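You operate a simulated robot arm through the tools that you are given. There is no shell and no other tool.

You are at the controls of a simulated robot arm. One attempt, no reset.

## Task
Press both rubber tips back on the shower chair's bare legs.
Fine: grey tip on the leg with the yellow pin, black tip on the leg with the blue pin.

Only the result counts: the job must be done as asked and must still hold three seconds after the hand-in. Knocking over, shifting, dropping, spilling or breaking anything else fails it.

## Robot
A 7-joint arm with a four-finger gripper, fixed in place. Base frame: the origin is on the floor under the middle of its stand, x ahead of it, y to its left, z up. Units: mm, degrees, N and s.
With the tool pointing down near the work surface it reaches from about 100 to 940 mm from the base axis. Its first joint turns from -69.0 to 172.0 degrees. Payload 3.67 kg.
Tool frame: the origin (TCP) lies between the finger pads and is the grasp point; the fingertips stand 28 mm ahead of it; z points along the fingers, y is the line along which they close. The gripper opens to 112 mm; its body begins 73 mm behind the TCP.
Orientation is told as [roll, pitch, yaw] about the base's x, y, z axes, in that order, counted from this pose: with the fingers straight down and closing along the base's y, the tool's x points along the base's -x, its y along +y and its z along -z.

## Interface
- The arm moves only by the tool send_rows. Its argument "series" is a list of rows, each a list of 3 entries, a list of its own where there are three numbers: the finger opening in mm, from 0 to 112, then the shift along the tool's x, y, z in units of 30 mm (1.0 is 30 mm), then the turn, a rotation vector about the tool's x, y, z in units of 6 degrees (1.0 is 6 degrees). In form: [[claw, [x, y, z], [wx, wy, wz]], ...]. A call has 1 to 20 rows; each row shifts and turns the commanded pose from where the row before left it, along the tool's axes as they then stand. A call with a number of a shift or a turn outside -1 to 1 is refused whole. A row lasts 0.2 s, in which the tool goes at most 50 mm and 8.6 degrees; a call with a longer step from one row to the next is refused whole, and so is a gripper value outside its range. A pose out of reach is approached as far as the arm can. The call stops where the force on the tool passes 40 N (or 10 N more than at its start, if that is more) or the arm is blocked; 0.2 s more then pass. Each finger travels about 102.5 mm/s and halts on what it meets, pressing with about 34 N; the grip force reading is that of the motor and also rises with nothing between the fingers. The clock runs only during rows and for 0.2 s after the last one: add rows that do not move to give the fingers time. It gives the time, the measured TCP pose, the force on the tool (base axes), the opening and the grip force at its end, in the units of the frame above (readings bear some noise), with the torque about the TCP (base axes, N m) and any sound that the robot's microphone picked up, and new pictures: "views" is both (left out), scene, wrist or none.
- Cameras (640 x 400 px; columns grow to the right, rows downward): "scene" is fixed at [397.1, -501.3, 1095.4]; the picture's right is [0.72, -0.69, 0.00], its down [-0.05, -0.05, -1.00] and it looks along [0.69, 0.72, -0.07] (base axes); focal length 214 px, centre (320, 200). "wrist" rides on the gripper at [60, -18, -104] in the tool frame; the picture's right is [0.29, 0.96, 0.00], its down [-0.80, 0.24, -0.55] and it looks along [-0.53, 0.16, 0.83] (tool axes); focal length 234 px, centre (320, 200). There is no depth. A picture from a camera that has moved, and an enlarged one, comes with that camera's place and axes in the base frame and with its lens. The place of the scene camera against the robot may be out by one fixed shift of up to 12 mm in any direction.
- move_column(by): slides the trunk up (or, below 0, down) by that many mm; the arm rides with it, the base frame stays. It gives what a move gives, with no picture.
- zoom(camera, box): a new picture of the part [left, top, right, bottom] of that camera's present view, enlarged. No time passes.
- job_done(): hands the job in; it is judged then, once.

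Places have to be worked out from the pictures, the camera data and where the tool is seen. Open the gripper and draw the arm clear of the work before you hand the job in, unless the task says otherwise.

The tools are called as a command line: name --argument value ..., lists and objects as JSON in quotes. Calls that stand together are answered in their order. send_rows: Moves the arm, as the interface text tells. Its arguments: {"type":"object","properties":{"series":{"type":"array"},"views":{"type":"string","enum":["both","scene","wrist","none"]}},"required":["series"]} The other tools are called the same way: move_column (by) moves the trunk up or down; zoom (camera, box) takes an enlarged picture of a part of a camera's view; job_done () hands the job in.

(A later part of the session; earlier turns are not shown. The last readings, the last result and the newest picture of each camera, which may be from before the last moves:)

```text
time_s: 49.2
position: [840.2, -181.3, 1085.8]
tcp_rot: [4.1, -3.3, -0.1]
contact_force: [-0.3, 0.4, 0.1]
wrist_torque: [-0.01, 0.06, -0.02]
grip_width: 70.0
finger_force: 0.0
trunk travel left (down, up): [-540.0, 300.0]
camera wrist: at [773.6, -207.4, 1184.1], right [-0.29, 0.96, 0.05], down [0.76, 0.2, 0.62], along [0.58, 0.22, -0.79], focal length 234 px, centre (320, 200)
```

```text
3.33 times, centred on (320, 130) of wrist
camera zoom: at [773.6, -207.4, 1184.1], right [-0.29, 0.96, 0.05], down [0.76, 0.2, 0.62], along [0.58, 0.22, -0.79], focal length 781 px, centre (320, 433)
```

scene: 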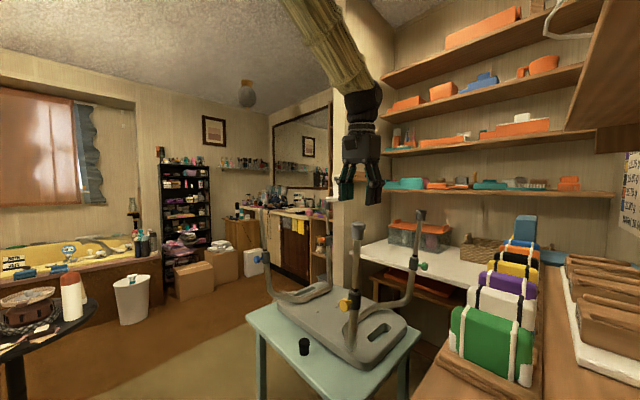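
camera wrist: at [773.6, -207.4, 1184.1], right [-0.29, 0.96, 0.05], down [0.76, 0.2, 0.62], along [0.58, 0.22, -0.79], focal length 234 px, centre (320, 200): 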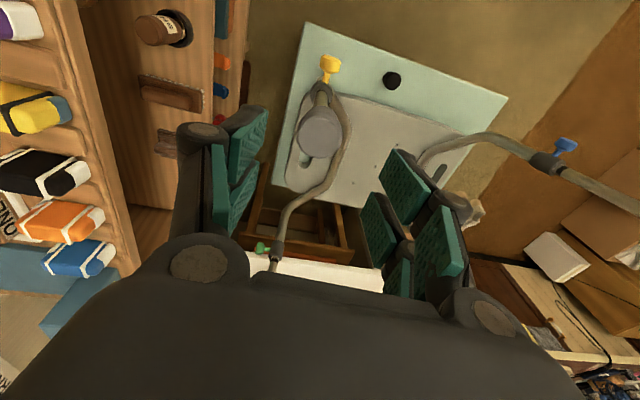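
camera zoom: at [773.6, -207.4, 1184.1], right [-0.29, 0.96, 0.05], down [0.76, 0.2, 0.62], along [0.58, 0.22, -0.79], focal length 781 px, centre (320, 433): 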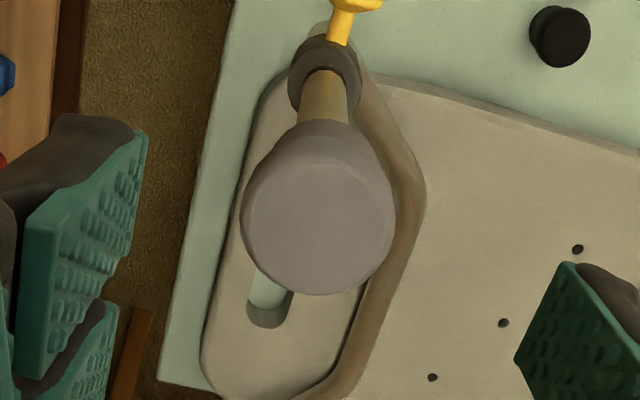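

The grey tip sits on the yellow-pin leg, looking like the fitted tip on the green leg, and the chair is unmoved. Next I level the tool and travel above the black tip, turning to yaw 20°.

send_rows --series '[[76, [0, 0, 0], [0.342, 0.275, 0]], [76, [0, 0, 0], [0.342, 0.275, 0]], [76, [0.05, 0.982, 0], [0, 0, 0]], [76, [0.05, 0.982, 0], [0, 0, 0]], [76, [0.05, 0.982, 0], [0, 0, 0]], [76, [0.05, 0.982, 0], [0, 0, 0]], [76, [0.05, 0.982, 0], [0, 0, 0]], [76, [0.05, 0.982, 0], [0, 0, 0]], [76, [0.05, 0.982, 0], [0, 0, 0]], [76, [0, 0, 0], [0, 0, -0.85]], [76, [0, 0, 0], [0, 0, -0.85]], [76, [0, 0, 0], [0, 0, -0.85]], [76, [0, 0, 0], [0, 0, -0.8]], [76, [0, 0, 0], [0, 0, 0]]]' --views "wrist"

```text
time_s: 52.2
position: [829.4, 24.5, 1086.0]
tcp_rot: [0.1, -0.2, 20.1]
contact_force: [-0.3, 0.1, 0.3]
wrist_torque: [0.01, 0.03, -0.02]
grip_width: 76.1
finger_force: 0.0
trunk travel left (down, up): [-540.0, 300.0]
camera wrist: at [780.3, -13.6, 1189.6], right [-0.6, 0.8, 0.0], down [0.67, 0.5, 0.56], along [0.44, 0.33, -0.83], focal length 234 px, centre (320, 200)
```

wrist: 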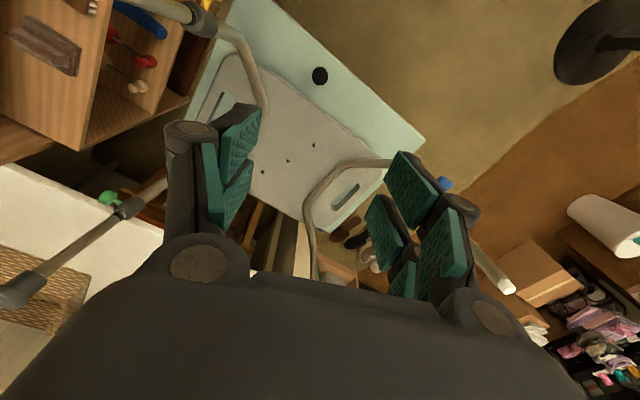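

The black tip is right on the axis column. I lower the trunk by 400 mm and check.

move_column --by -400

zoom --camera "wrist" --box '[260, 70, 380, 170]'

zoom --camera "scene" --box '[230, 220, 440, 400]'

```text
time_s: 56.0
position: [831.0, 25.9, 686.7]
tcp_rot: [0.1, -0.1, 20.1]
contact_force: [-0.2, -0.9, 0.6]
wrist_torque: [-0.02, -0.01, -0.03]
grip_width: 76.2
finger_force: 0.0
trunk travel left (down, up): [-140.0, 700.0]
```

```text
4.00 times, centred on (320, 120) of wrist
camera zoom: at [780.2, -13.6, 789.7], right [-0.6, 0.8, 0.0], down [0.67, 0.5, 0.56], along [0.44, 0.33, -0.83], focal length 937 px, centre (320, 520)
```

zoom: 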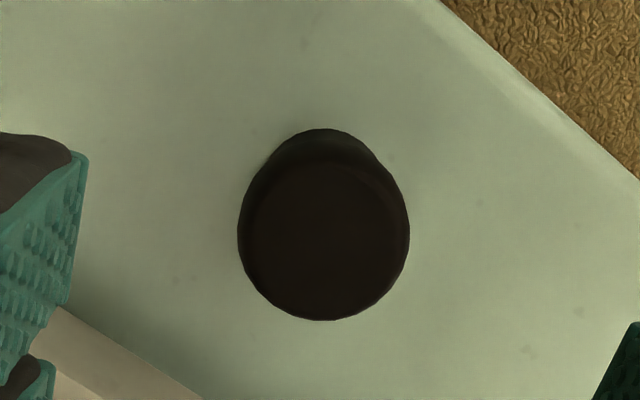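

```text
2.22 times, centred on (335, 310) of scene
camera zoom: at [397.1, -501.3, 1095.4], right [0.72, -0.69, 0.0], down [-0.05, -0.05, -1.0], along [0.69, 0.72, -0.07], focal length 477 px, centre (287, -44)
```

zoom: 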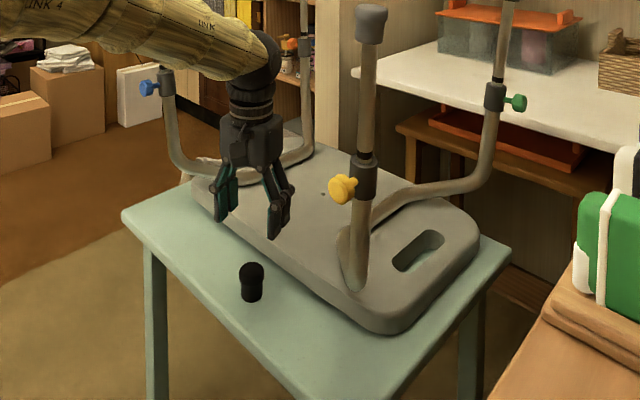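

The black tip's top centre is at (830.5, 24.9, 580), within 1 mm of the tool axis. I lower further and repeat the same grasp height as with the grey tip.

move_column --by -80

send_rows --series '[[76, [0.027, -0.026, 0.3], [0, 0, 0]], [76, [0, 0, 0.35], [0, 0, 0]], [76, [0, 0, 0.3], [0, 0, 0]], [76, [0, 0, 0], [0, 0, 0]]]' --views "both"

zoom --camera "scene" --box '[260, 290, 350, 380]'

```text
time_s: 57.2
position: [831.2, 24.3, 606.7]
tcp_rot: [0.0, -0.1, 20.1]
contact_force: [0.6, 0.2, 0.1]
wrist_torque: [-0.02, 0.01, -0.01]
grip_width: 75.9
finger_force: 0.1
trunk travel left (down, up): [-60.0, 780.0]
```

```text
time_s: 58.2
position: [830.8, 24.4, 577.9]
tcp_rot: [0.1, -0.1, 20.1]
contact_force: [-1.0, -0.2, 0.3]
wrist_torque: [0.0, 0.02, 0.0]
grip_width: 76.1
finger_force: 0.1
trunk travel left (down, up): [-60.0, 780.0]
camera wrist: at [779.4, -14.7, 680.9], right [-0.6, 0.8, 0.0], down [0.67, 0.5, 0.56], along [0.44, 0.33, -0.83], focal length 234 px, centre (320, 200)
```

scene: 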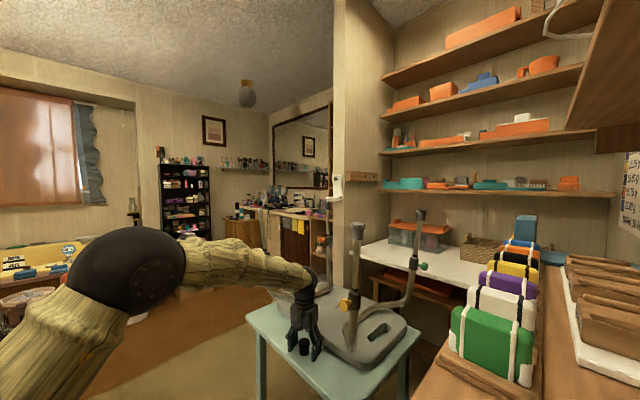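
wrist: 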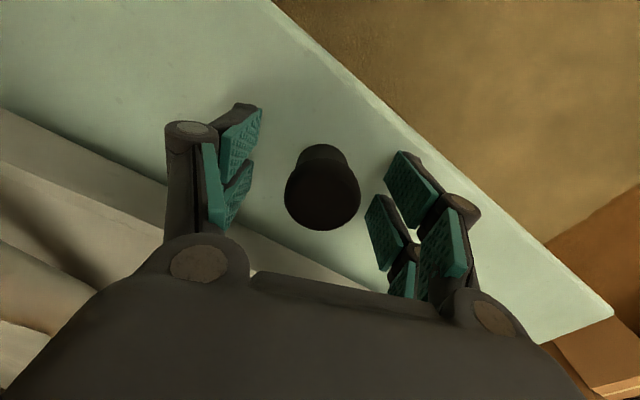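

```text
4.44 times, centred on (305, 335) of scene
camera zoom: at [397.1, -501.3, 1095.4], right [0.72, -0.69, 0.0], down [-0.05, -0.05, -1.0], along [0.69, 0.72, -0.07], focal length 953 px, centre (387, -400)
```

zoom: 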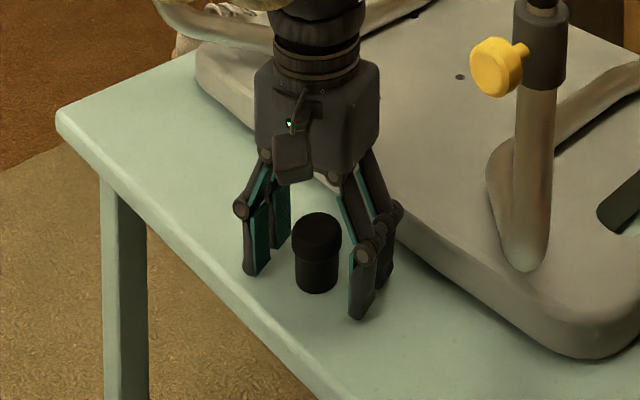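

Well placed, no contact. I close on the black tip.

send_rows --series '[[60, [0, 0, 0], [0, 0, 0]], [46, [0, 0, 0], [0, 0, 0]], [40, [0, 0, 0], [0, 0, 0]], [30, [0, 0, 0], [0, 0, 0]], [25, [0, 0, 0], [0, 0, 0]], [25, [0, 0, 0], [0, 0, 0]]]' --views "none"

send_rows --series '[[25, [0, 0, -0.5], [0, 0, 0]], [25, [0, 0, -0.5], [0, 0, 0]], [25, [0, 0, 0], [0, 0, 0]]]' --views "wrist"

zoom --camera "scene" --box '[260, 280, 350, 370]'

```text
time_s: 59.6
position: [830.4, 23.6, 577.9]
tcp_rot: [0.2, -0.1, 20.1]
contact_force: [0.4, 0.1, 1.8]
wrist_torque: [-0.03, -0.03, 0.01]
grip_width: 34.1
finger_force: 33.9
trunk travel left (down, up): [-60.0, 780.0]
```

```text
time_s: 60.4
position: [830.8, 22.5, 608.0]
tcp_rot: [0.1, -0.1, 20.1]
contact_force: [0.1, 1.1, 0.4]
wrist_torque: [-0.02, -0.01, -0.01]
grip_width: 34.2
finger_force: 34.0
trunk travel left (down, up): [-60.0, 780.0]
camera wrist: at [779.3, -15.5, 711.7], right [-0.6, 0.8, 0.0], down [0.67, 0.5, 0.56], along [0.44, 0.33, -0.83], focal length 234 px, centre (320, 200)
```

wrist: 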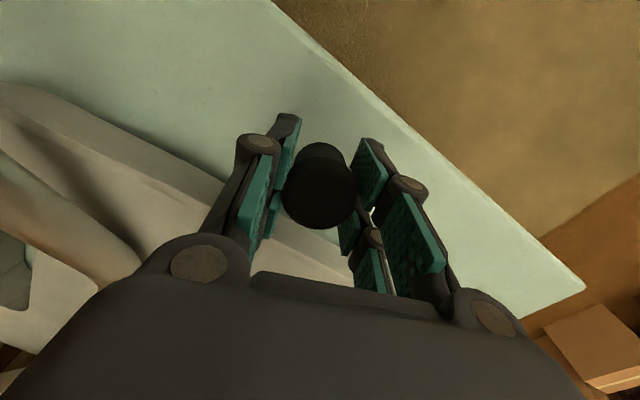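

```text
4.44 times, centred on (305, 325) of scene
camera zoom: at [397.1, -501.3, 1095.4], right [0.72, -0.69, 0.0], down [-0.05, -0.05, -1.0], along [0.69, 0.72, -0.07], focal length 953 px, centre (387, -356)
```

zoom: 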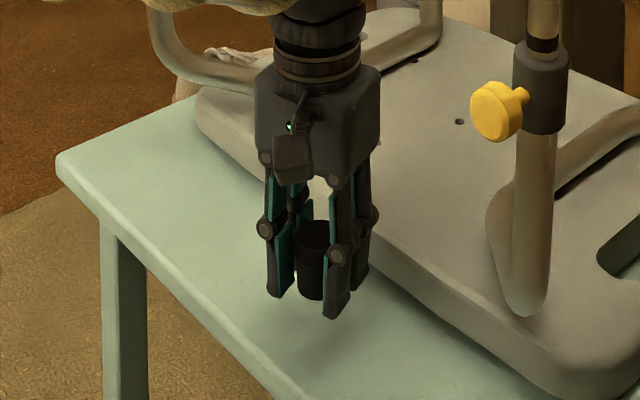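

The black tip is held. I raise the trunk 520 mm to clear the leg ends.

move_column --by 400

move_column --by 120

zoom --camera "wrist" --box '[0, 0, 640, 400]'

```text
time_s: 64.2
position: [829.0, 23.1, 1008.3]
tcp_rot: [0.0, 0.0, 20.1]
contact_force: [-0.3, 0.5, 1.0]
wrist_torque: [0.0, 0.01, 0.04]
grip_width: 33.7
finger_force: 33.6
trunk travel left (down, up): [-460.0, 380.0]
```

```text
time_s: 65.7
position: [831.2, 23.1, 1127.5]
tcp_rot: [0.2, 0.0, 20.1]
contact_force: [-0.7, -0.4, -0.1]
wrist_torque: [0.0, 0.0, -0.02]
grip_width: 33.5
finger_force: 34.1
trunk travel left (down, up): [-580.0, 260.0]
```

```text
1.00 times, centred on (320, 200) of wrist (not enlarged: the box is as wide or as high as the picture)
camera zoom: at [779.6, -15.5, 1231.3], right [-0.6, 0.8, 0.0], down [0.67, 0.5, 0.56], along [0.44, 0.33, -0.83], focal length 234 px, centre (320, 200)
```

zoom: 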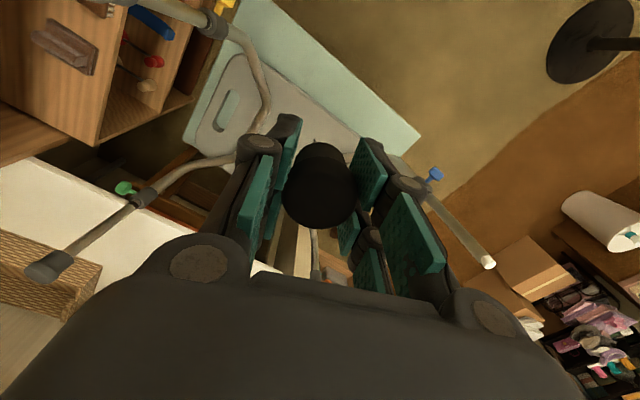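

Now I carry it toward the blue-pin leg. Partway I turn to yaw 40° so the wrist stays inside its range, and I stop short for a look.

send_rows --series '[[25, [-0.2, 0.977, 0], [0, 0, 0]], [25, [-0.2, 0.977, 0], [0, 0, 0]], [25, [-0.2, 0.977, 0], [0, 0, 0]], [25, [-0.2, 0.977, 0], [0, 0, 0]], [25, [0, 0, 0], [0, 0, -0.85]], [25, [0, 0, 0], [0, 0, -0.85]], [25, [0, 0, 0], [0, 0, -0.85]], [25, [0, 0, 0], [0, 0, -0.8]], [25, [-0.52, 0.85, 0], [0, 0, 0]], [25, [-0.52, 0.85, 0], [0, 0, 0]], [25, [-0.52, 0.85, 0], [0, 0, 0]], [25, [0, 0, 0], [0, 0, 0]], [25, [0, 0, 0], [0, 0, 0]]]' --views "both"

```text
time_s: 68.7
position: [812.1, 204.4, 1146.2]
tcp_rot: [2.2, -1.7, 38.4]
contact_force: [0.5, 0.1, 0.2]
wrist_torque: [0.04, -0.01, 0.0]
grip_width: 32.8
finger_force: 34.0
trunk travel left (down, up): [-580.0, 260.0]
stopped in row 13: the arm was blocked; the commanded pose is now the measured one
camera wrist: at [776.2, 148.4, 1247.6], right [-0.82, 0.57, 0.03], down [0.48, 0.66, 0.58], along [0.32, 0.49, -0.81], focal length 234 px, centre (320, 200)
```

scene: 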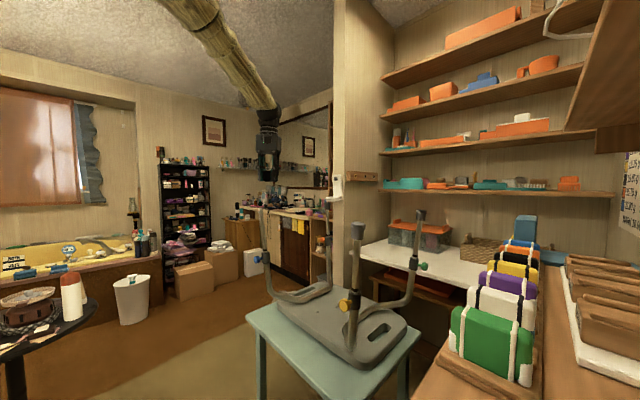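
wrist: 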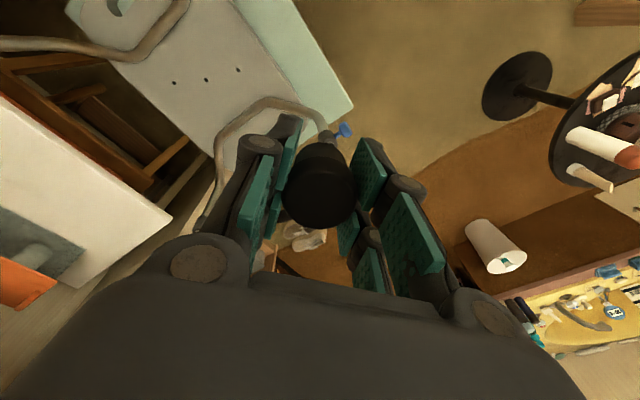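

The arm was blocked again at yaw 40° (y 26 mm short, about 2.5° tilt). I test whether another yaw frees it: level the tool and go back toward yaw 20° here.

send_rows --series '[[25, [0, 0, 0], [0, 0, 0.85]], [25, [0, 0, 0], [0, 0, 0.85]], [25, [0, 0, 0], [0, 0, 0.85]], [25, [0, 0, 0], [0.18, 0.3, 0.5]], [25, [0, 0, 0], [0.18, 0.1, 0]], [25, [0, 0, 0], [0, 0, 0]], [25, [0, 0, 0], [0, 0, 0]]]' --views "none"

```text
time_s: 70.5
position: [827.2, 175.5, 1165.1]
tcp_rot: [3.1, 0.8, 18.0]
contact_force: [-0.7, -0.2, -0.1]
wrist_torque: [0.03, 0.0, -0.01]
grip_width: 32.6
finger_force: 34.0
trunk travel left (down, up): [-580.0, 260.0]
stopped in row 7: the arm was blocked; the commanded pose is now the measured one
```

That was worse, so larger positive yaw is what frees +y reach. The tips are round, so I turn on to about yaw 98° at this safe height.

send_rows --series '[[25, [0, 0, 0], [0, 0, -0.95]], [25, [0, 0, 0], [0, 0, -0.95]], [25, [0, 0, 0], [0, 0, -0.95]], [25, [0, 0, 0], [0, 0, -0.95]], [25, [0, 0, 0], [0, 0, -0.95]], [25, [0, 0, 0], [0, 0, -0.95]], [25, [0, 0, 0], [0, 0, -0.95]], [25, [0, 0, 0], [0, 0, -0.95]], [25, [0, 0, 0], [0, 0, -0.95]], [25, [0, 0, 0], [0, 0, -0.95]], [25, [0, 0, 0], [0, 0, -0.95]], [25, [0, 0, 0], [0, 0, -0.95]], [25, [0, 0, 0], [0, 0, -0.95]], [25, [0, 0, 0], [0, 0, -0.95]], [25, [0, 0, 0], [0, 0, 0]]]' --views "wrist"

```text
time_s: 73.7
position: [827.0, 179.4, 1165.0]
tcp_rot: [1.3, -2.8, 98.0]
contact_force: [-0.6, -0.7, 0.4]
wrist_torque: [0.02, -0.01, 0.0]
grip_width: 32.5
finger_force: 33.9
trunk travel left (down, up): [-580.0, 260.0]
camera wrist: at [854.6, 116.7, 1265.0], right [-0.91, -0.42, 0.01], down [-0.33, 0.73, 0.6], along [-0.26, 0.54, -0.8], focal length 234 px, centre (320, 200)
```

wrist: 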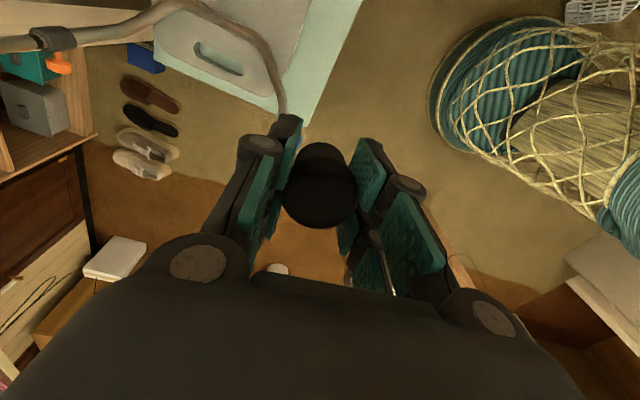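

At yaw 98° the pose tracks fully. I level and step toward the blue leg.

send_rows --series '[[25, [0, 0, 0], [0.108, 0.233, 0]], [25, [0, 0, 0], [0.108, 0.233, 0]], [25, [-0.65, -0.18, 0.5], [0, 0, 0]], [25, [-0.65, -0.18, 0.5], [0, 0, 0]], [25, [-0.65, -0.18, 0.5], [0, 0, 0]], [25, [0, 0, 0], [0, 0, 0]]]' --views "both"

```text
time_s: 75.1
position: [834.8, 238.6, 1121.0]
tcp_rot: [-0.1, 0.0, 97.9]
contact_force: [0.7, 0.2, -1.2]
wrist_torque: [0.04, 0.03, 0.02]
grip_width: 32.6
finger_force: 34.0
trunk travel left (down, up): [-580.0, 260.0]
camera wrist: at [860.2, 181.1, 1224.6], right [-0.91, -0.42, 0.0], down [-0.35, 0.76, 0.55], along [-0.23, 0.5, -0.83], focal length 234 px, centre (320, 200)
```

scene: 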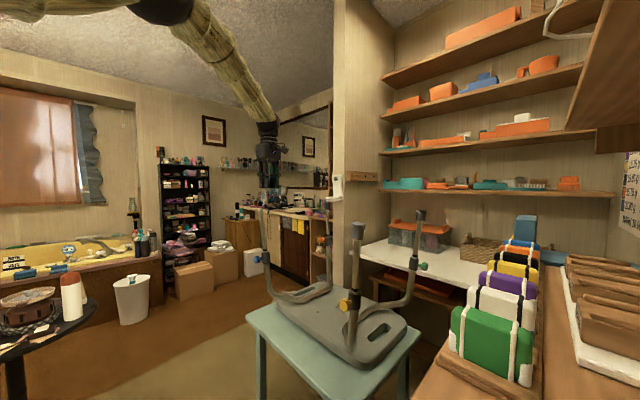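
wrist: 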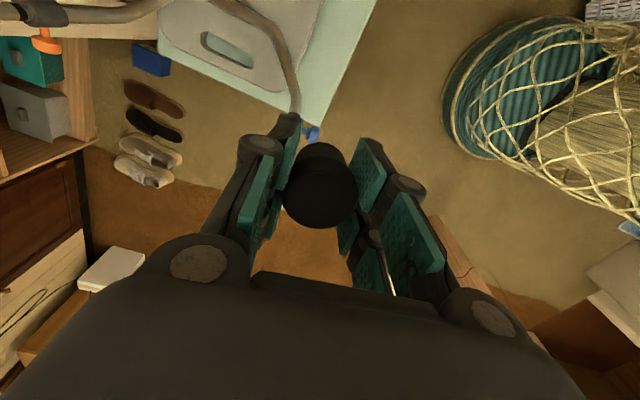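

Tracking is good here. I move on to a hover above the blue leg end, roughly along its axis, and tilt to match its lean.

send_rows --series '[[25, [-0.865, -0.152, 0.17], [0, 0, 0]], [25, [-0.865, -0.152, 0.17], [0, 0, 0]], [25, [-0.865, -0.152, 0.17], [0, 0, 0]], [25, [-0.865, -0.152, 0.17], [0, 0, 0]], [25, [0, 0, 0], [0, 0, 0]], [25, [0, 0, 0], [0, 0, 0]]]' --views "wrist"

```text
time_s: 76.5
position: [840.5, 345.0, 1098.4]
tcp_rot: [0.0, 0.1, 97.8]
contact_force: [1.0, 0.0, -1.2]
wrist_torque: [0.02, 0.0, -0.01]
grip_width: 32.4
finger_force: 34.6
trunk travel left (down, up): [-580.0, 260.0]
camera wrist: at [865.9, 287.8, 1202.7], right [-0.91, -0.42, 0.0], down [-0.35, 0.76, 0.55], along [-0.23, 0.5, -0.83], focal length 234 px, centre (320, 200)
```

wrist: 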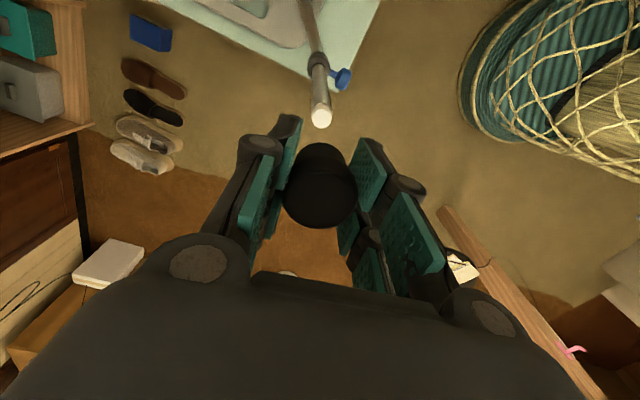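

The arm reaches it fully, and the blue leg's bare end is in clear view. I zoom in for its position and lean.

zoom --camera "wrist" --box '[270, 40, 370, 140]'

zoom --camera "scene" --box '[245, 170, 295, 260]'

zoom --camera "wrist" --box '[260, 100, 380, 240]'

```text
4.00 times, centred on (320, 90) of wrist
camera zoom: at [865.9, 287.8, 1202.7], right [-0.91, -0.42, 0.0], down [-0.35, 0.76, 0.55], along [-0.23, 0.5, -0.83], focal length 937 px, centre (320, 640)
```

zoom: 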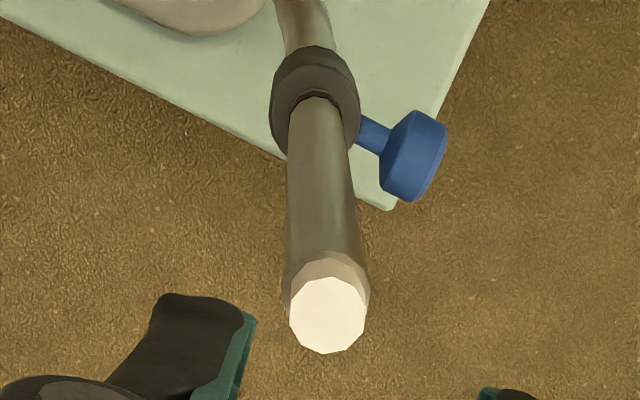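

```text
4.44 times, centred on (270, 215) of scene
camera zoom: at [397.1, -501.3, 1095.4], right [0.72, -0.69, 0.0], down [-0.05, -0.05, -1.0], along [0.69, 0.72, -0.07], focal length 953 px, centre (542, 133)
```

zoom: 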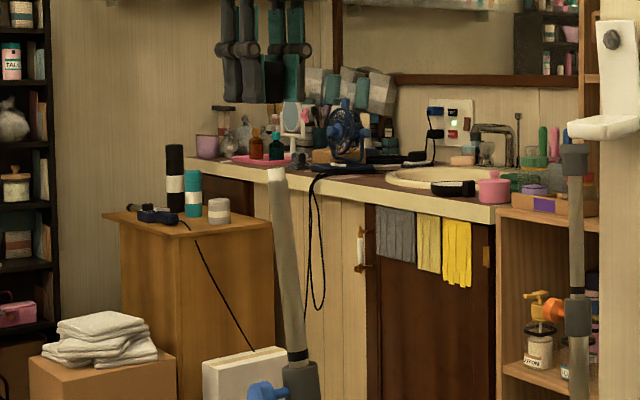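

```text
2.86 times, centred on (320, 170) of wrist
camera zoom: at [865.9, 287.8, 1202.7], right [-0.91, -0.42, 0.0], down [-0.35, 0.76, 0.55], along [-0.23, 0.5, -0.83], focal length 669 px, centre (320, 286)
```

zoom: 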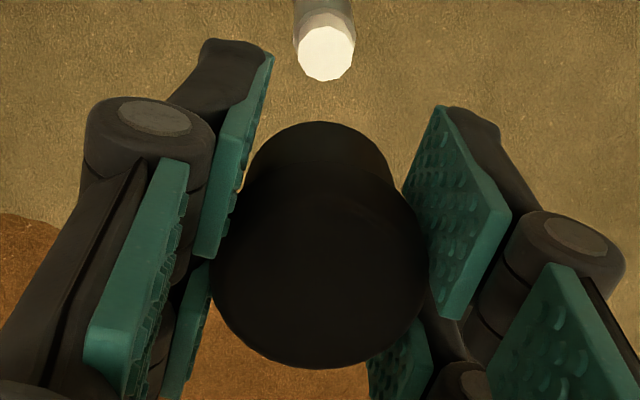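

The blue leg end is at (843.5, 333.6, 1005), with axis about (-0.057, 0.105, 0.993). The black tip sits about 2-3 mm off the tool axis toward tool -x, so I allow for that, tilt to match and take a hover position.

send_rows --series '[[25, [0.163, 0.039, 0.3], [0, 0, 0]], [25, [0, 0, 0], [0.2, 0.53, 0]], [25, [0, 0, 0], [0.207, 0.535, 0]], [25, [0, 0, 0], [0, 0, 0]], [25, [0, 0, 0], [0, 0, 0]]]' --views "both"

zoom --camera "wrist" --box '[270, 40, 370, 140]'

zoom --camera "wrist" --box '[260, 100, 380, 240]'

zoom --camera "scene" --box '[250, 185, 285, 255]'

```text
time_s: 77.7
position: [838.5, 338.4, 1091.2]
tcp_rot: [-2.6, 6.4, 97.7]
contact_force: [0.0, -0.3, -0.4]
wrist_torque: [-0.04, -0.01, 0.0]
grip_width: 32.6
finger_force: 34.3
trunk travel left (down, up): [-580.0, 260.0]
camera wrist: at [857.6, 292.8, 1200.5], right [-0.91, -0.42, -0.01], down [-0.38, 0.81, 0.45], along [-0.18, 0.41, -0.89], focal length 234 px, centre (320, 200)
```

scene: 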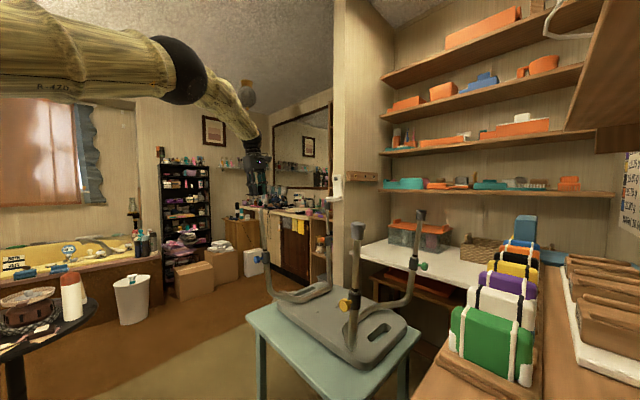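
wrist: 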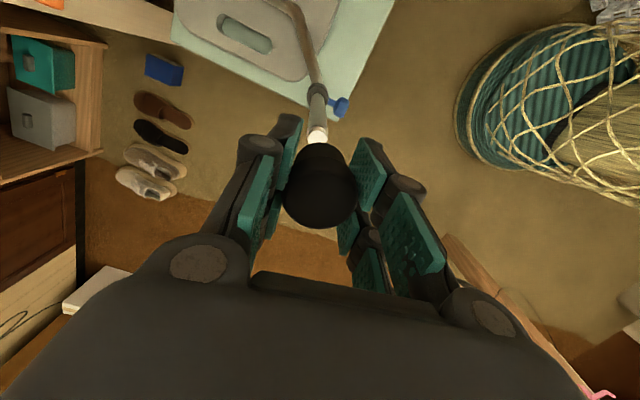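

```text
4.00 times, centred on (320, 90) of wrist
camera zoom: at [857.6, 292.8, 1200.5], right [-0.91, -0.42, -0.01], down [-0.38, 0.81, 0.45], along [-0.18, 0.41, -0.89], focal length 937 px, centre (320, 640)
```

zoom: 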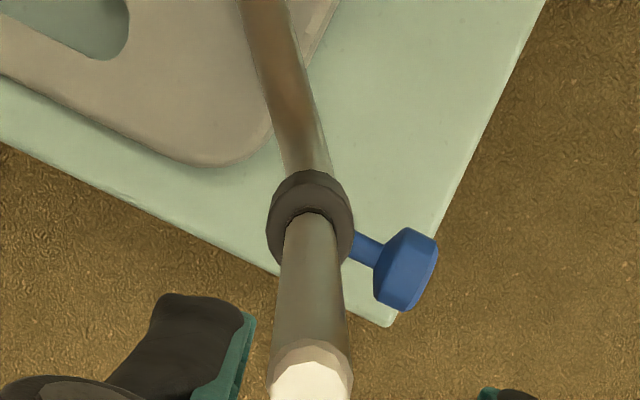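

```text
2.86 times, centred on (320, 170) of wrist
camera zoom: at [857.6, 292.8, 1200.5], right [-0.91, -0.42, -0.01], down [-0.38, 0.81, 0.45], along [-0.18, 0.41, -0.89], focal length 669 px, centre (320, 286)
```

zoom: 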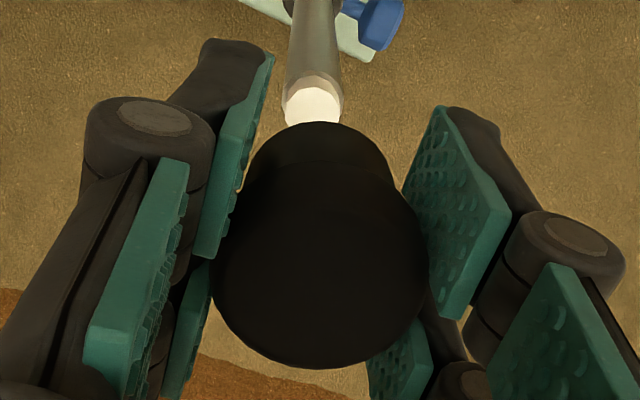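

```text
5.71 times, centred on (268, 220) of scene
camera zoom: at [397.1, -501.3, 1095.4], right [0.72, -0.69, 0.0], down [-0.05, -0.05, -1.0], along [0.69, 0.72, -0.07], focal length 1226 px, centre (620, 86)
```

zoom: 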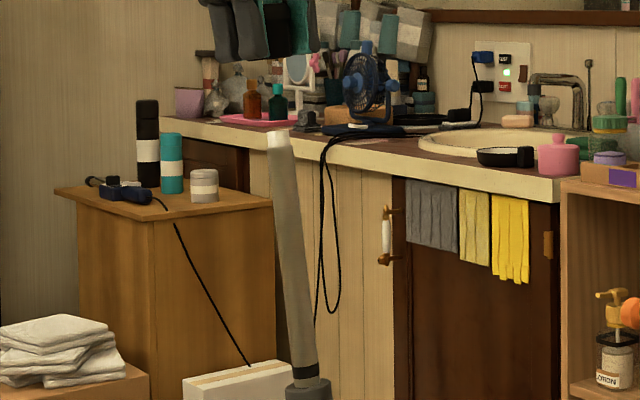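

The lean matches within about 0.3° in the wrist view. The leg end is about 2 mm to the left of the tip's centre there, so I check the scene view before correcting.

zoom --camera "scene" --box '[245, 165, 285, 215]'

zoom --camera "wrist" --box '[295, 90, 345, 150]'

```text
8.00 times, centred on (265, 190) of scene
camera zoom: at [397.1, -501.3, 1095.4], right [0.72, -0.69, 0.0], down [-0.05, -0.05, -1.0], along [0.69, 0.72, -0.07], focal length 1716 px, centre (760, 280)
```

zoom: 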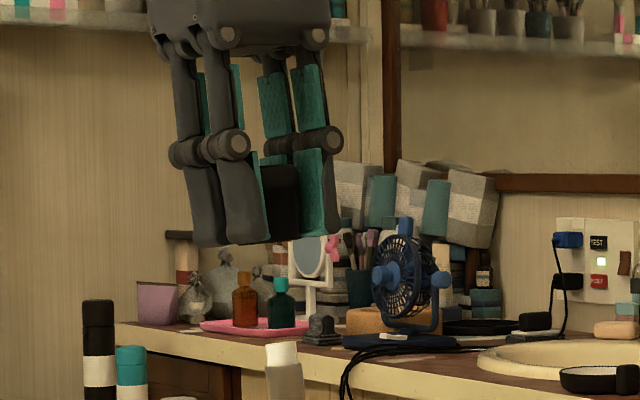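

```text
6.67 times, centred on (320, 120) of wrist
camera zoom: at [857.6, 292.8, 1200.5], right [-0.91, -0.42, -0.01], down [-0.38, 0.81, 0.45], along [-0.18, 0.41, -0.89], focal length 1561 px, centre (320, 733)
```

zoom: 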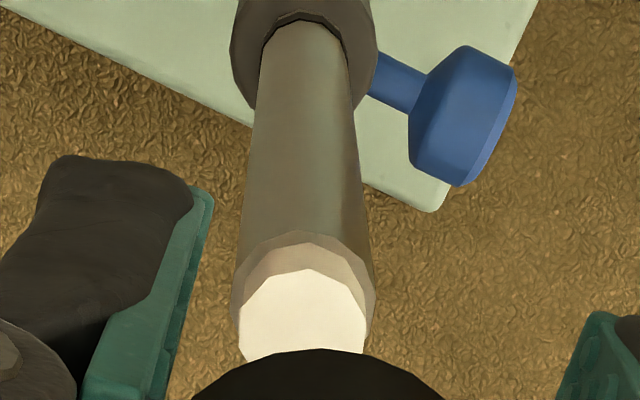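

Both views agree: the tip should move about 2.2 mm toward image-left in the wrist view, plus about 0.5 mm. I apply it and descend 36 mm along the axis.

send_rows --series '[[25, [-0.005, -0.075, 0], [0, 0, 0]], [25, [0, 0, 0.4], [0, 0, 0]], [25, [0, 0, 0.4], [0, 0, 0]], [25, [0, 0, 0.4], [0, 0, 0]], [25, [0, 0, 0], [0, 0, 0]]]' --views "none"

zoom --camera "scene" --box '[245, 175, 285, 225]'

zoom --camera "wrist" --box '[280, 60, 360, 150]'

zoom --camera "wrist" --box '[260, 100, 380, 240]'

```text
time_s: 78.9
position: [842.1, 334.3, 1053.9]
tcp_rot: [-2.4, 6.4, 97.8]
contact_force: [0.1, 0.6, -0.4]
wrist_torque: [0.0, 0.01, 0.03]
grip_width: 32.4
finger_force: 34.3
trunk travel left (down, up): [-580.0, 260.0]
```

```text
8.00 times, centred on (265, 200) of scene
camera zoom: at [397.1, -501.3, 1095.4], right [0.72, -0.69, 0.0], down [-0.05, -0.05, -1.0], along [0.69, 0.72, -0.07], focal length 1716 px, centre (760, 200)
```

zoom: 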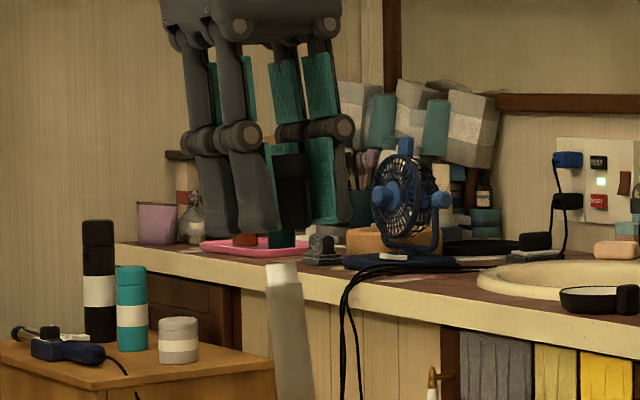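

```text
4.44 times, centred on (320, 105) of wrist
camera zoom: at [861.3, 288.6, 1164.2], right [-0.91, -0.42, -0.01], down [-0.38, 0.81, 0.45], along [-0.18, 0.41, -0.89], focal length 1041 px, centre (320, 622)
```

zoom: 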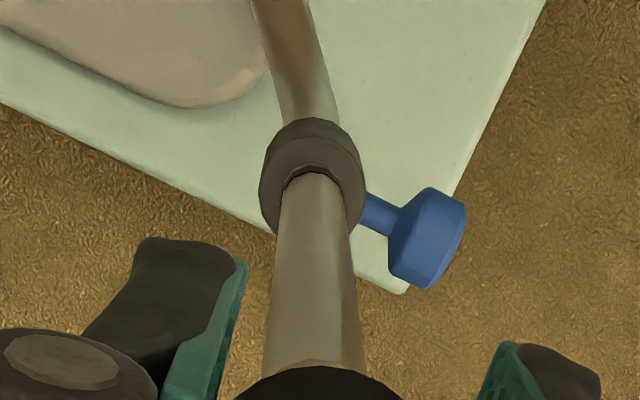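

```text
2.86 times, centred on (320, 170) of wrist
camera zoom: at [861.3, 288.6, 1164.2], right [-0.91, -0.42, -0.01], down [-0.38, 0.81, 0.45], along [-0.18, 0.41, -0.89], focal length 669 px, centre (320, 286)
```

zoom: 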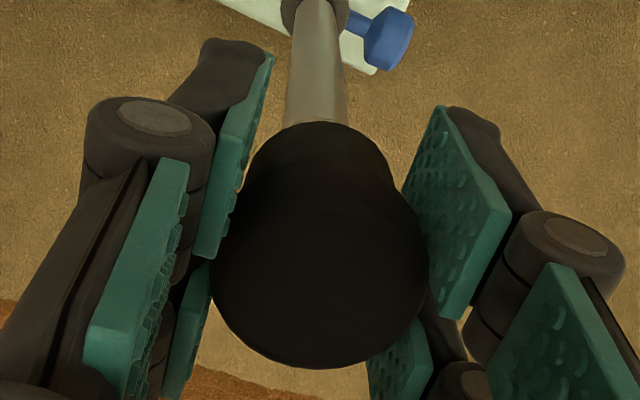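

The scene view shows tip and leg aligned within 0.6 mm, with a gap of about 13 mm. I trim 0.5 mm and lower gently to engage.

send_rows --series '[[25, [-0.005, -0.016, 0.1], [0, 0, 0]], [25, [0, 0, 0.1], [0, 0, 0]], [25, [0, 0, 0.1], [0, 0, 0]], [25, [0, 0, 0.1], [0, 0, 0]], [25, [0, 0, 0.1], [0, 0, 0]], [25, [0, 0, 0], [0, 0, 0]]]' --views "none"

zoom --camera "scene" --box '[250, 185, 290, 235]'

zoom --camera "wrist" --box '[280, 60, 360, 150]'

```text
time_s: 80.3
position: [843.6, 334.2, 1039.9]
tcp_rot: [-2.4, 6.3, 97.8]
contact_force: [-0.3, 0.4, -0.5]
wrist_torque: [0.01, 0.02, -0.03]
grip_width: 32.4
finger_force: 34.1
trunk travel left (down, up): [-580.0, 260.0]
```

```text
8.00 times, centred on (270, 210) of scene
camera zoom: at [397.1, -501.3, 1095.4], right [0.72, -0.69, 0.0], down [-0.05, -0.05, -1.0], along [0.69, 0.72, -0.07], focal length 1716 px, centre (720, 120)
```

zoom: 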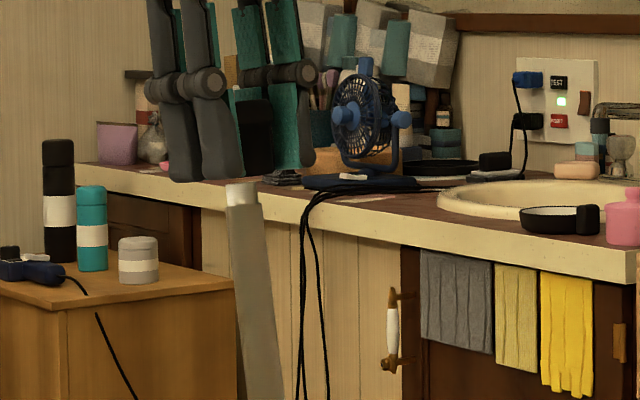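

```text
4.44 times, centred on (320, 105) of wrist
camera zoom: at [862.9, 288.1, 1150.5], right [-0.91, -0.42, -0.01], down [-0.38, 0.81, 0.45], along [-0.18, 0.41, -0.89], focal length 1041 px, centre (320, 622)
```

zoom: 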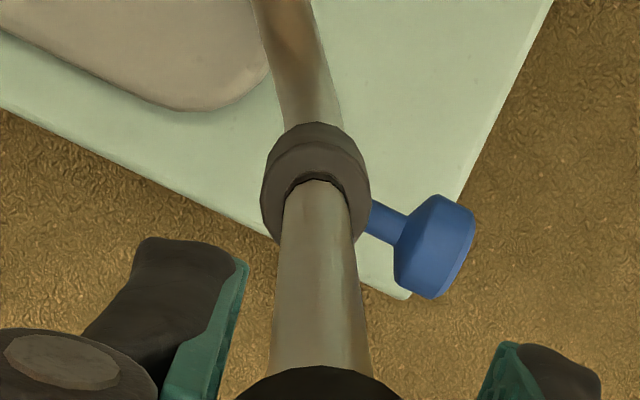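

Still no contact and aligned in both views. I continue downward.

send_rows --series '[[25, [0, 0, 0.1], [0, 0, 0]], [25, [0, 0, 0.1], [0, 0, 0]], [25, [0, 0, 0.1], [0, 0, 0]], [25, [0, 0, 0], [0, 0, 0]]]' --views "none"

zoom --camera "scene" --box '[250, 185, 290, 235]'

zoom --camera "wrist" --box '[280, 60, 360, 150]'

```text
time_s: 81.3
position: [843.7, 332.4, 1030.9]
tcp_rot: [-2.5, 6.4, 97.8]
contact_force: [-0.4, -0.4, -1.1]
wrist_torque: [0.01, -0.02, 0.0]
grip_width: 32.2
finger_force: 33.8
trunk travel left (down, up): [-580.0, 260.0]
```

```text
8.00 times, centred on (270, 210) of scene
camera zoom: at [397.1, -501.3, 1095.4], right [0.72, -0.69, 0.0], down [-0.05, -0.05, -1.0], along [0.69, 0.72, -0.07], focal length 1716 px, centre (720, 120)
```

zoom: 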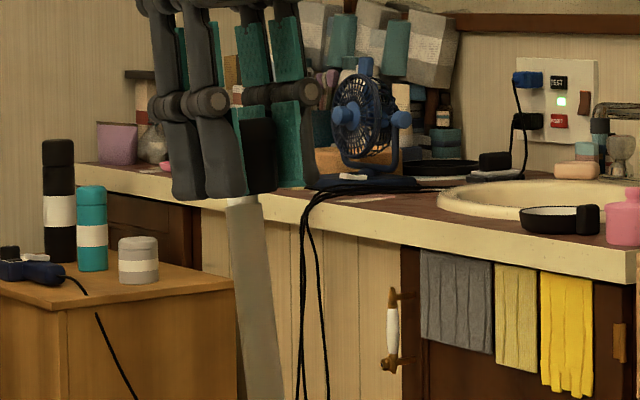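

```text
4.44 times, centred on (320, 105) of wrist
camera zoom: at [863.8, 286.8, 1140.9], right [-0.91, -0.42, -0.01], down [-0.38, 0.81, 0.45], along [-0.18, 0.41, -0.89], focal length 1041 px, centre (320, 622)
```

zoom: 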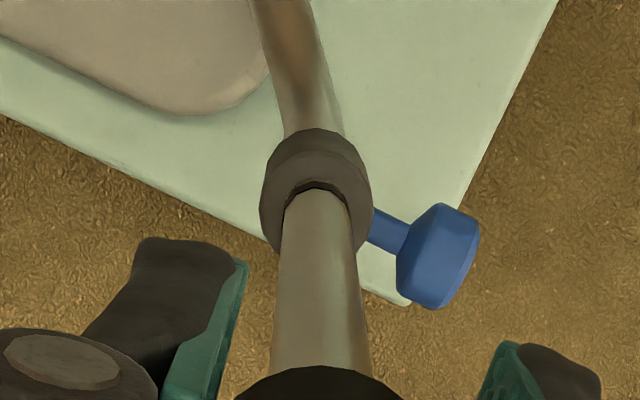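

Clean entry: the neck is inside and there is no side force. I keep pressing in steps.

send_rows --series '[[25, [0, 0, 0.1], [0, 0, 0]], [25, [0, 0, 0.1], [0, 0, 0]], [25, [0, 0, 0.1], [0, 0, 0]], [25, [0, 0, 0], [0, 0, 0]]]' --views "none"

zoom --camera "scene" --box '[250, 185, 290, 235]'

```text
time_s: 82.3
position: [844.3, 331.9, 1022.4]
tcp_rot: [-2.5, 6.4, 97.9]
contact_force: [-0.1, 0.2, 0.9]
wrist_torque: [0.0, -0.01, -0.03]
grip_width: 32.5
finger_force: 33.6
trunk travel left (down, up): [-580.0, 260.0]
```

```text
8.00 times, centred on (270, 210) of scene
camera zoom: at [397.1, -501.3, 1095.4], right [0.72, -0.69, 0.0], down [-0.05, -0.05, -1.0], along [0.69, 0.72, -0.07], focal length 1716 px, centre (720, 120)
```

zoom: 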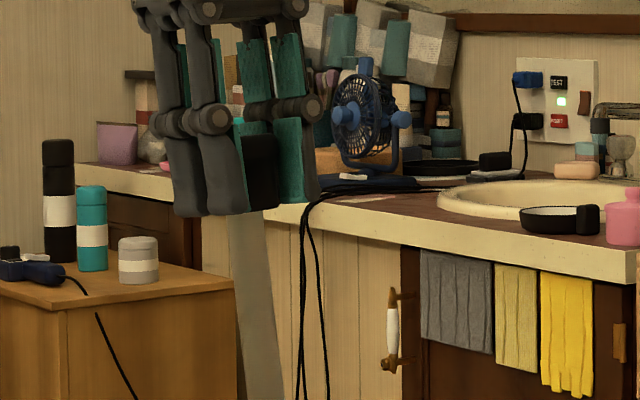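

About 17 mm on. I continue.

send_rows --series '[[25, [0, 0, 0.08], [0, 0, 0]], [25, [0, 0, 0.08], [0, 0, 0]], [25, [0, 0, 0.08], [0, 0, 0]], [25, [0, 0, 0.08], [0, 0, 0]], [25, [0, 0, 0], [0, 0, 0]]]' --views "none"

zoom --camera "scene" --box '[250, 185, 290, 235]'

zoom --camera "wrist" --box '[260, 60, 380, 240]'

```text
time_s: 83.5
position: [844.1, 331.3, 1013.0]
tcp_rot: [-2.5, 6.5, 97.8]
contact_force: [-4.0, 3.2, 0.2]
wrist_torque: [0.08, 0.08, 0.07]
grip_width: 32.6
finger_force: 34.4
trunk travel left (down, up): [-580.0, 260.0]
```

```text
8.00 times, centred on (270, 210) of scene
camera zoom: at [397.1, -501.3, 1095.4], right [0.72, -0.69, 0.0], down [-0.05, -0.05, -1.0], along [0.69, 0.72, -0.07], focal length 1716 px, centre (720, 120)
```

zoom: 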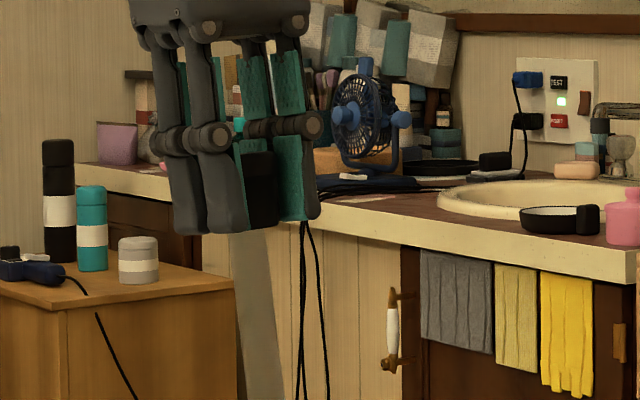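

```text
2.22 times, centred on (320, 150) of wrist
camera zoom: at [863.6, 285.1, 1122.8], right [-0.91, -0.42, -0.01], down [-0.38, 0.81, 0.45], along [-0.18, 0.41, -0.89], focal length 520 px, centre (320, 311)
```

zoom: 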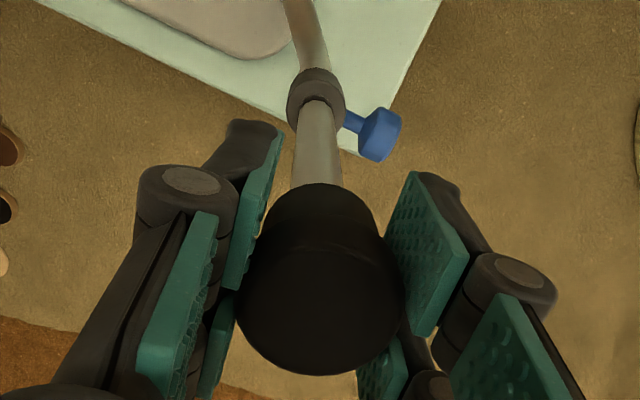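

A small side load (-4, +3 N) shows the tip about 0.5 mm too far toward (+x, -y). I relieve it and carry on down.

send_rows --series '[[25, [-0.02, 0.016, 0], [0, 0, 0]], [25, [0, 0, 0.06], [0, 0, 0]], [25, [0, 0, 0.06], [0, 0, 0]], [25, [0, 0, 0.06], [0, 0, 0]], [25, [0, 0, 0], [0, 0, 0]]]' --views "none"

zoom --camera "scene" --box '[250, 185, 290, 235]'

```text
time_s: 84.7
position: [845.1, 330.9, 1006.7]
tcp_rot: [-2.5, 6.5, 97.8]
contact_force: [-1.9, 1.1, -0.2]
wrist_torque: [0.02, 0.06, -0.01]
grip_width: 32.5
finger_force: 34.7
trunk travel left (down, up): [-580.0, 260.0]
```

```text
8.00 times, centred on (270, 210) of scene
camera zoom: at [397.1, -501.3, 1095.4], right [0.72, -0.69, 0.0], down [-0.05, -0.05, -1.0], along [0.69, 0.72, -0.07], focal length 1716 px, centre (720, 120)
```

zoom: 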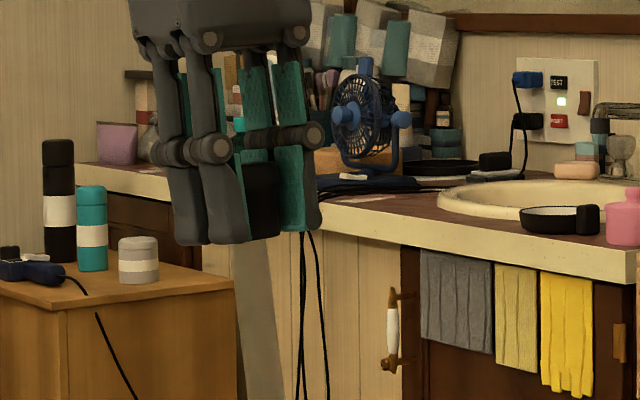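

The side load has dropped to about 2 N. I continue to the bottom of the socket.

send_rows --series '[[25, [-0.006, 0.008, 0.05], [0, 0, 0]], [25, [0, 0, 0.05], [0, 0, 0]], [25, [0, 0, 0.05], [0, 0, 0]], [25, [0, 0, 0], [0, 0, 0]]]' --views "none"

send_rows --series '[[25, [0, 0, 0.05], [0, 0, 0]], [25, [0, 0, 0.05], [0, 0, 0]], [25, [0, 0, 0], [0, 0, 0]]]' --views "none"

zoom --camera "scene" --box '[250, 185, 290, 235]'

```text
time_s: 85.7
position: [844.5, 330.1, 1002.6]
tcp_rot: [-2.6, 6.4, 97.7]
contact_force: [0.9, -0.5, 3.3]
wrist_torque: [0.0, -0.01, 0.01]
grip_width: 32.8
finger_force: 34.6
trunk travel left (down, up): [-580.0, 260.0]
```

```text
time_s: 86.5
position: [844.3, 329.1, 998.9]
tcp_rot: [-2.5, 6.5, 97.8]
contact_force: [-0.6, 0.4, 3.8]
wrist_torque: [0.0, 0.01, -0.02]
grip_width: 32.4
finger_force: 34.5
trunk travel left (down, up): [-580.0, 260.0]
```

```text
8.00 times, centred on (270, 210) of scene
camera zoom: at [397.1, -501.3, 1095.4], right [0.72, -0.69, 0.0], down [-0.05, -0.05, -1.0], along [0.69, 0.72, -0.07], focal length 1716 px, centre (720, 120)
```

zoom: 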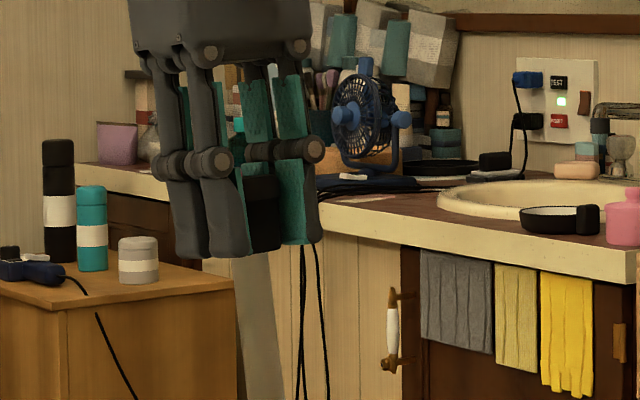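

Same signature as the first one: about 3.8 N of sliding friction near the end. I press to the bottom.

send_rows --series '[[25, [0, 0, 0.05], [0, 0, 0]], [25, [0, 0, 0.05], [0, 0, 0]], [25, [0, 0, 0], [0, 0, 0]]]' --views "none"

```text
time_s: 87.3
position: [843.7, 330.2, 997.2]
tcp_rot: [-2.5, 6.4, 97.7]
contact_force: [-0.2, 7.0, 6.9]
wrist_torque: [-0.04, 0.02, 0.03]
grip_width: 32.5
finger_force: 34.1
trunk travel left (down, up): [-580.0, 260.0]
```

There is a 7 N side load in +y again. I relieve it with a 0.6 mm shift and press on.

send_rows --series '[[25, [-0.02, -0.003, 0], [0, 0, 0]], [25, [0, 0, 0.04], [0, 0, 0]], [25, [0, 0, 0.04], [0, 0, 0]], [25, [0, 0, 0], [0, 0, 0]]]' --views "none"

```text
time_s: 88.3
position: [843.2, 330.7, 997.7]
tcp_rot: [-2.6, 6.4, 97.8]
contact_force: [1.0, 11.9, 25.2]
wrist_torque: [-0.07, 0.04, 0.02]
grip_width: 32.5
finger_force: 34.0
trunk travel left (down, up): [-580.0, 260.0]
```

It has bottomed: 25 N with no more travel, at the same TCP height as the first tip. I relieve the side load and finish with a firmer press.

send_rows --series '[[25, [-0.025, -0.003, 0], [0, 0, 0]], [25, [0, 0, 0.03], [0, 0, 0]], [25, [0, 0, 0.03], [0, 0, 0]], [25, [0, 0, 0.03], [0, 0, 0]], [25, [0, 0, 0], [0, 0, 0]]]' --views "none"

zoom --camera "scene" --box '[245, 185, 290, 285]'

```text
time_s: 89.2
position: [844.7, 331.2, 995.7]
tcp_rot: [-2.7, 6.2, 97.7]
contact_force: [0.1, 9.2, 17.7]
wrist_torque: [-0.1, 0.14, 0.0]
grip_width: 32.6
finger_force: 34.1
trunk travel left (down, up): [-580.0, 260.0]
stopped in row 4: the force on the tool passed its limit at 41 N (the readings are from after the stop); the commanded pose is now the measured one
```

```text
4.00 times, centred on (268, 235) of scene
camera zoom: at [397.1, -501.3, 1095.4], right [0.72, -0.69, 0.0], down [-0.05, -0.05, -1.0], along [0.69, 0.72, -0.07], focal length 858 px, centre (530, 60)
```

zoom: 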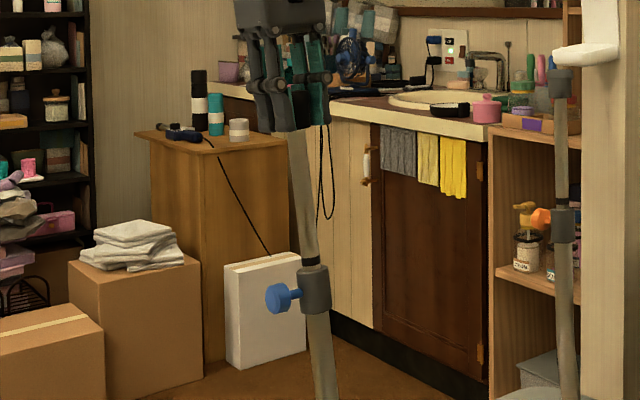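

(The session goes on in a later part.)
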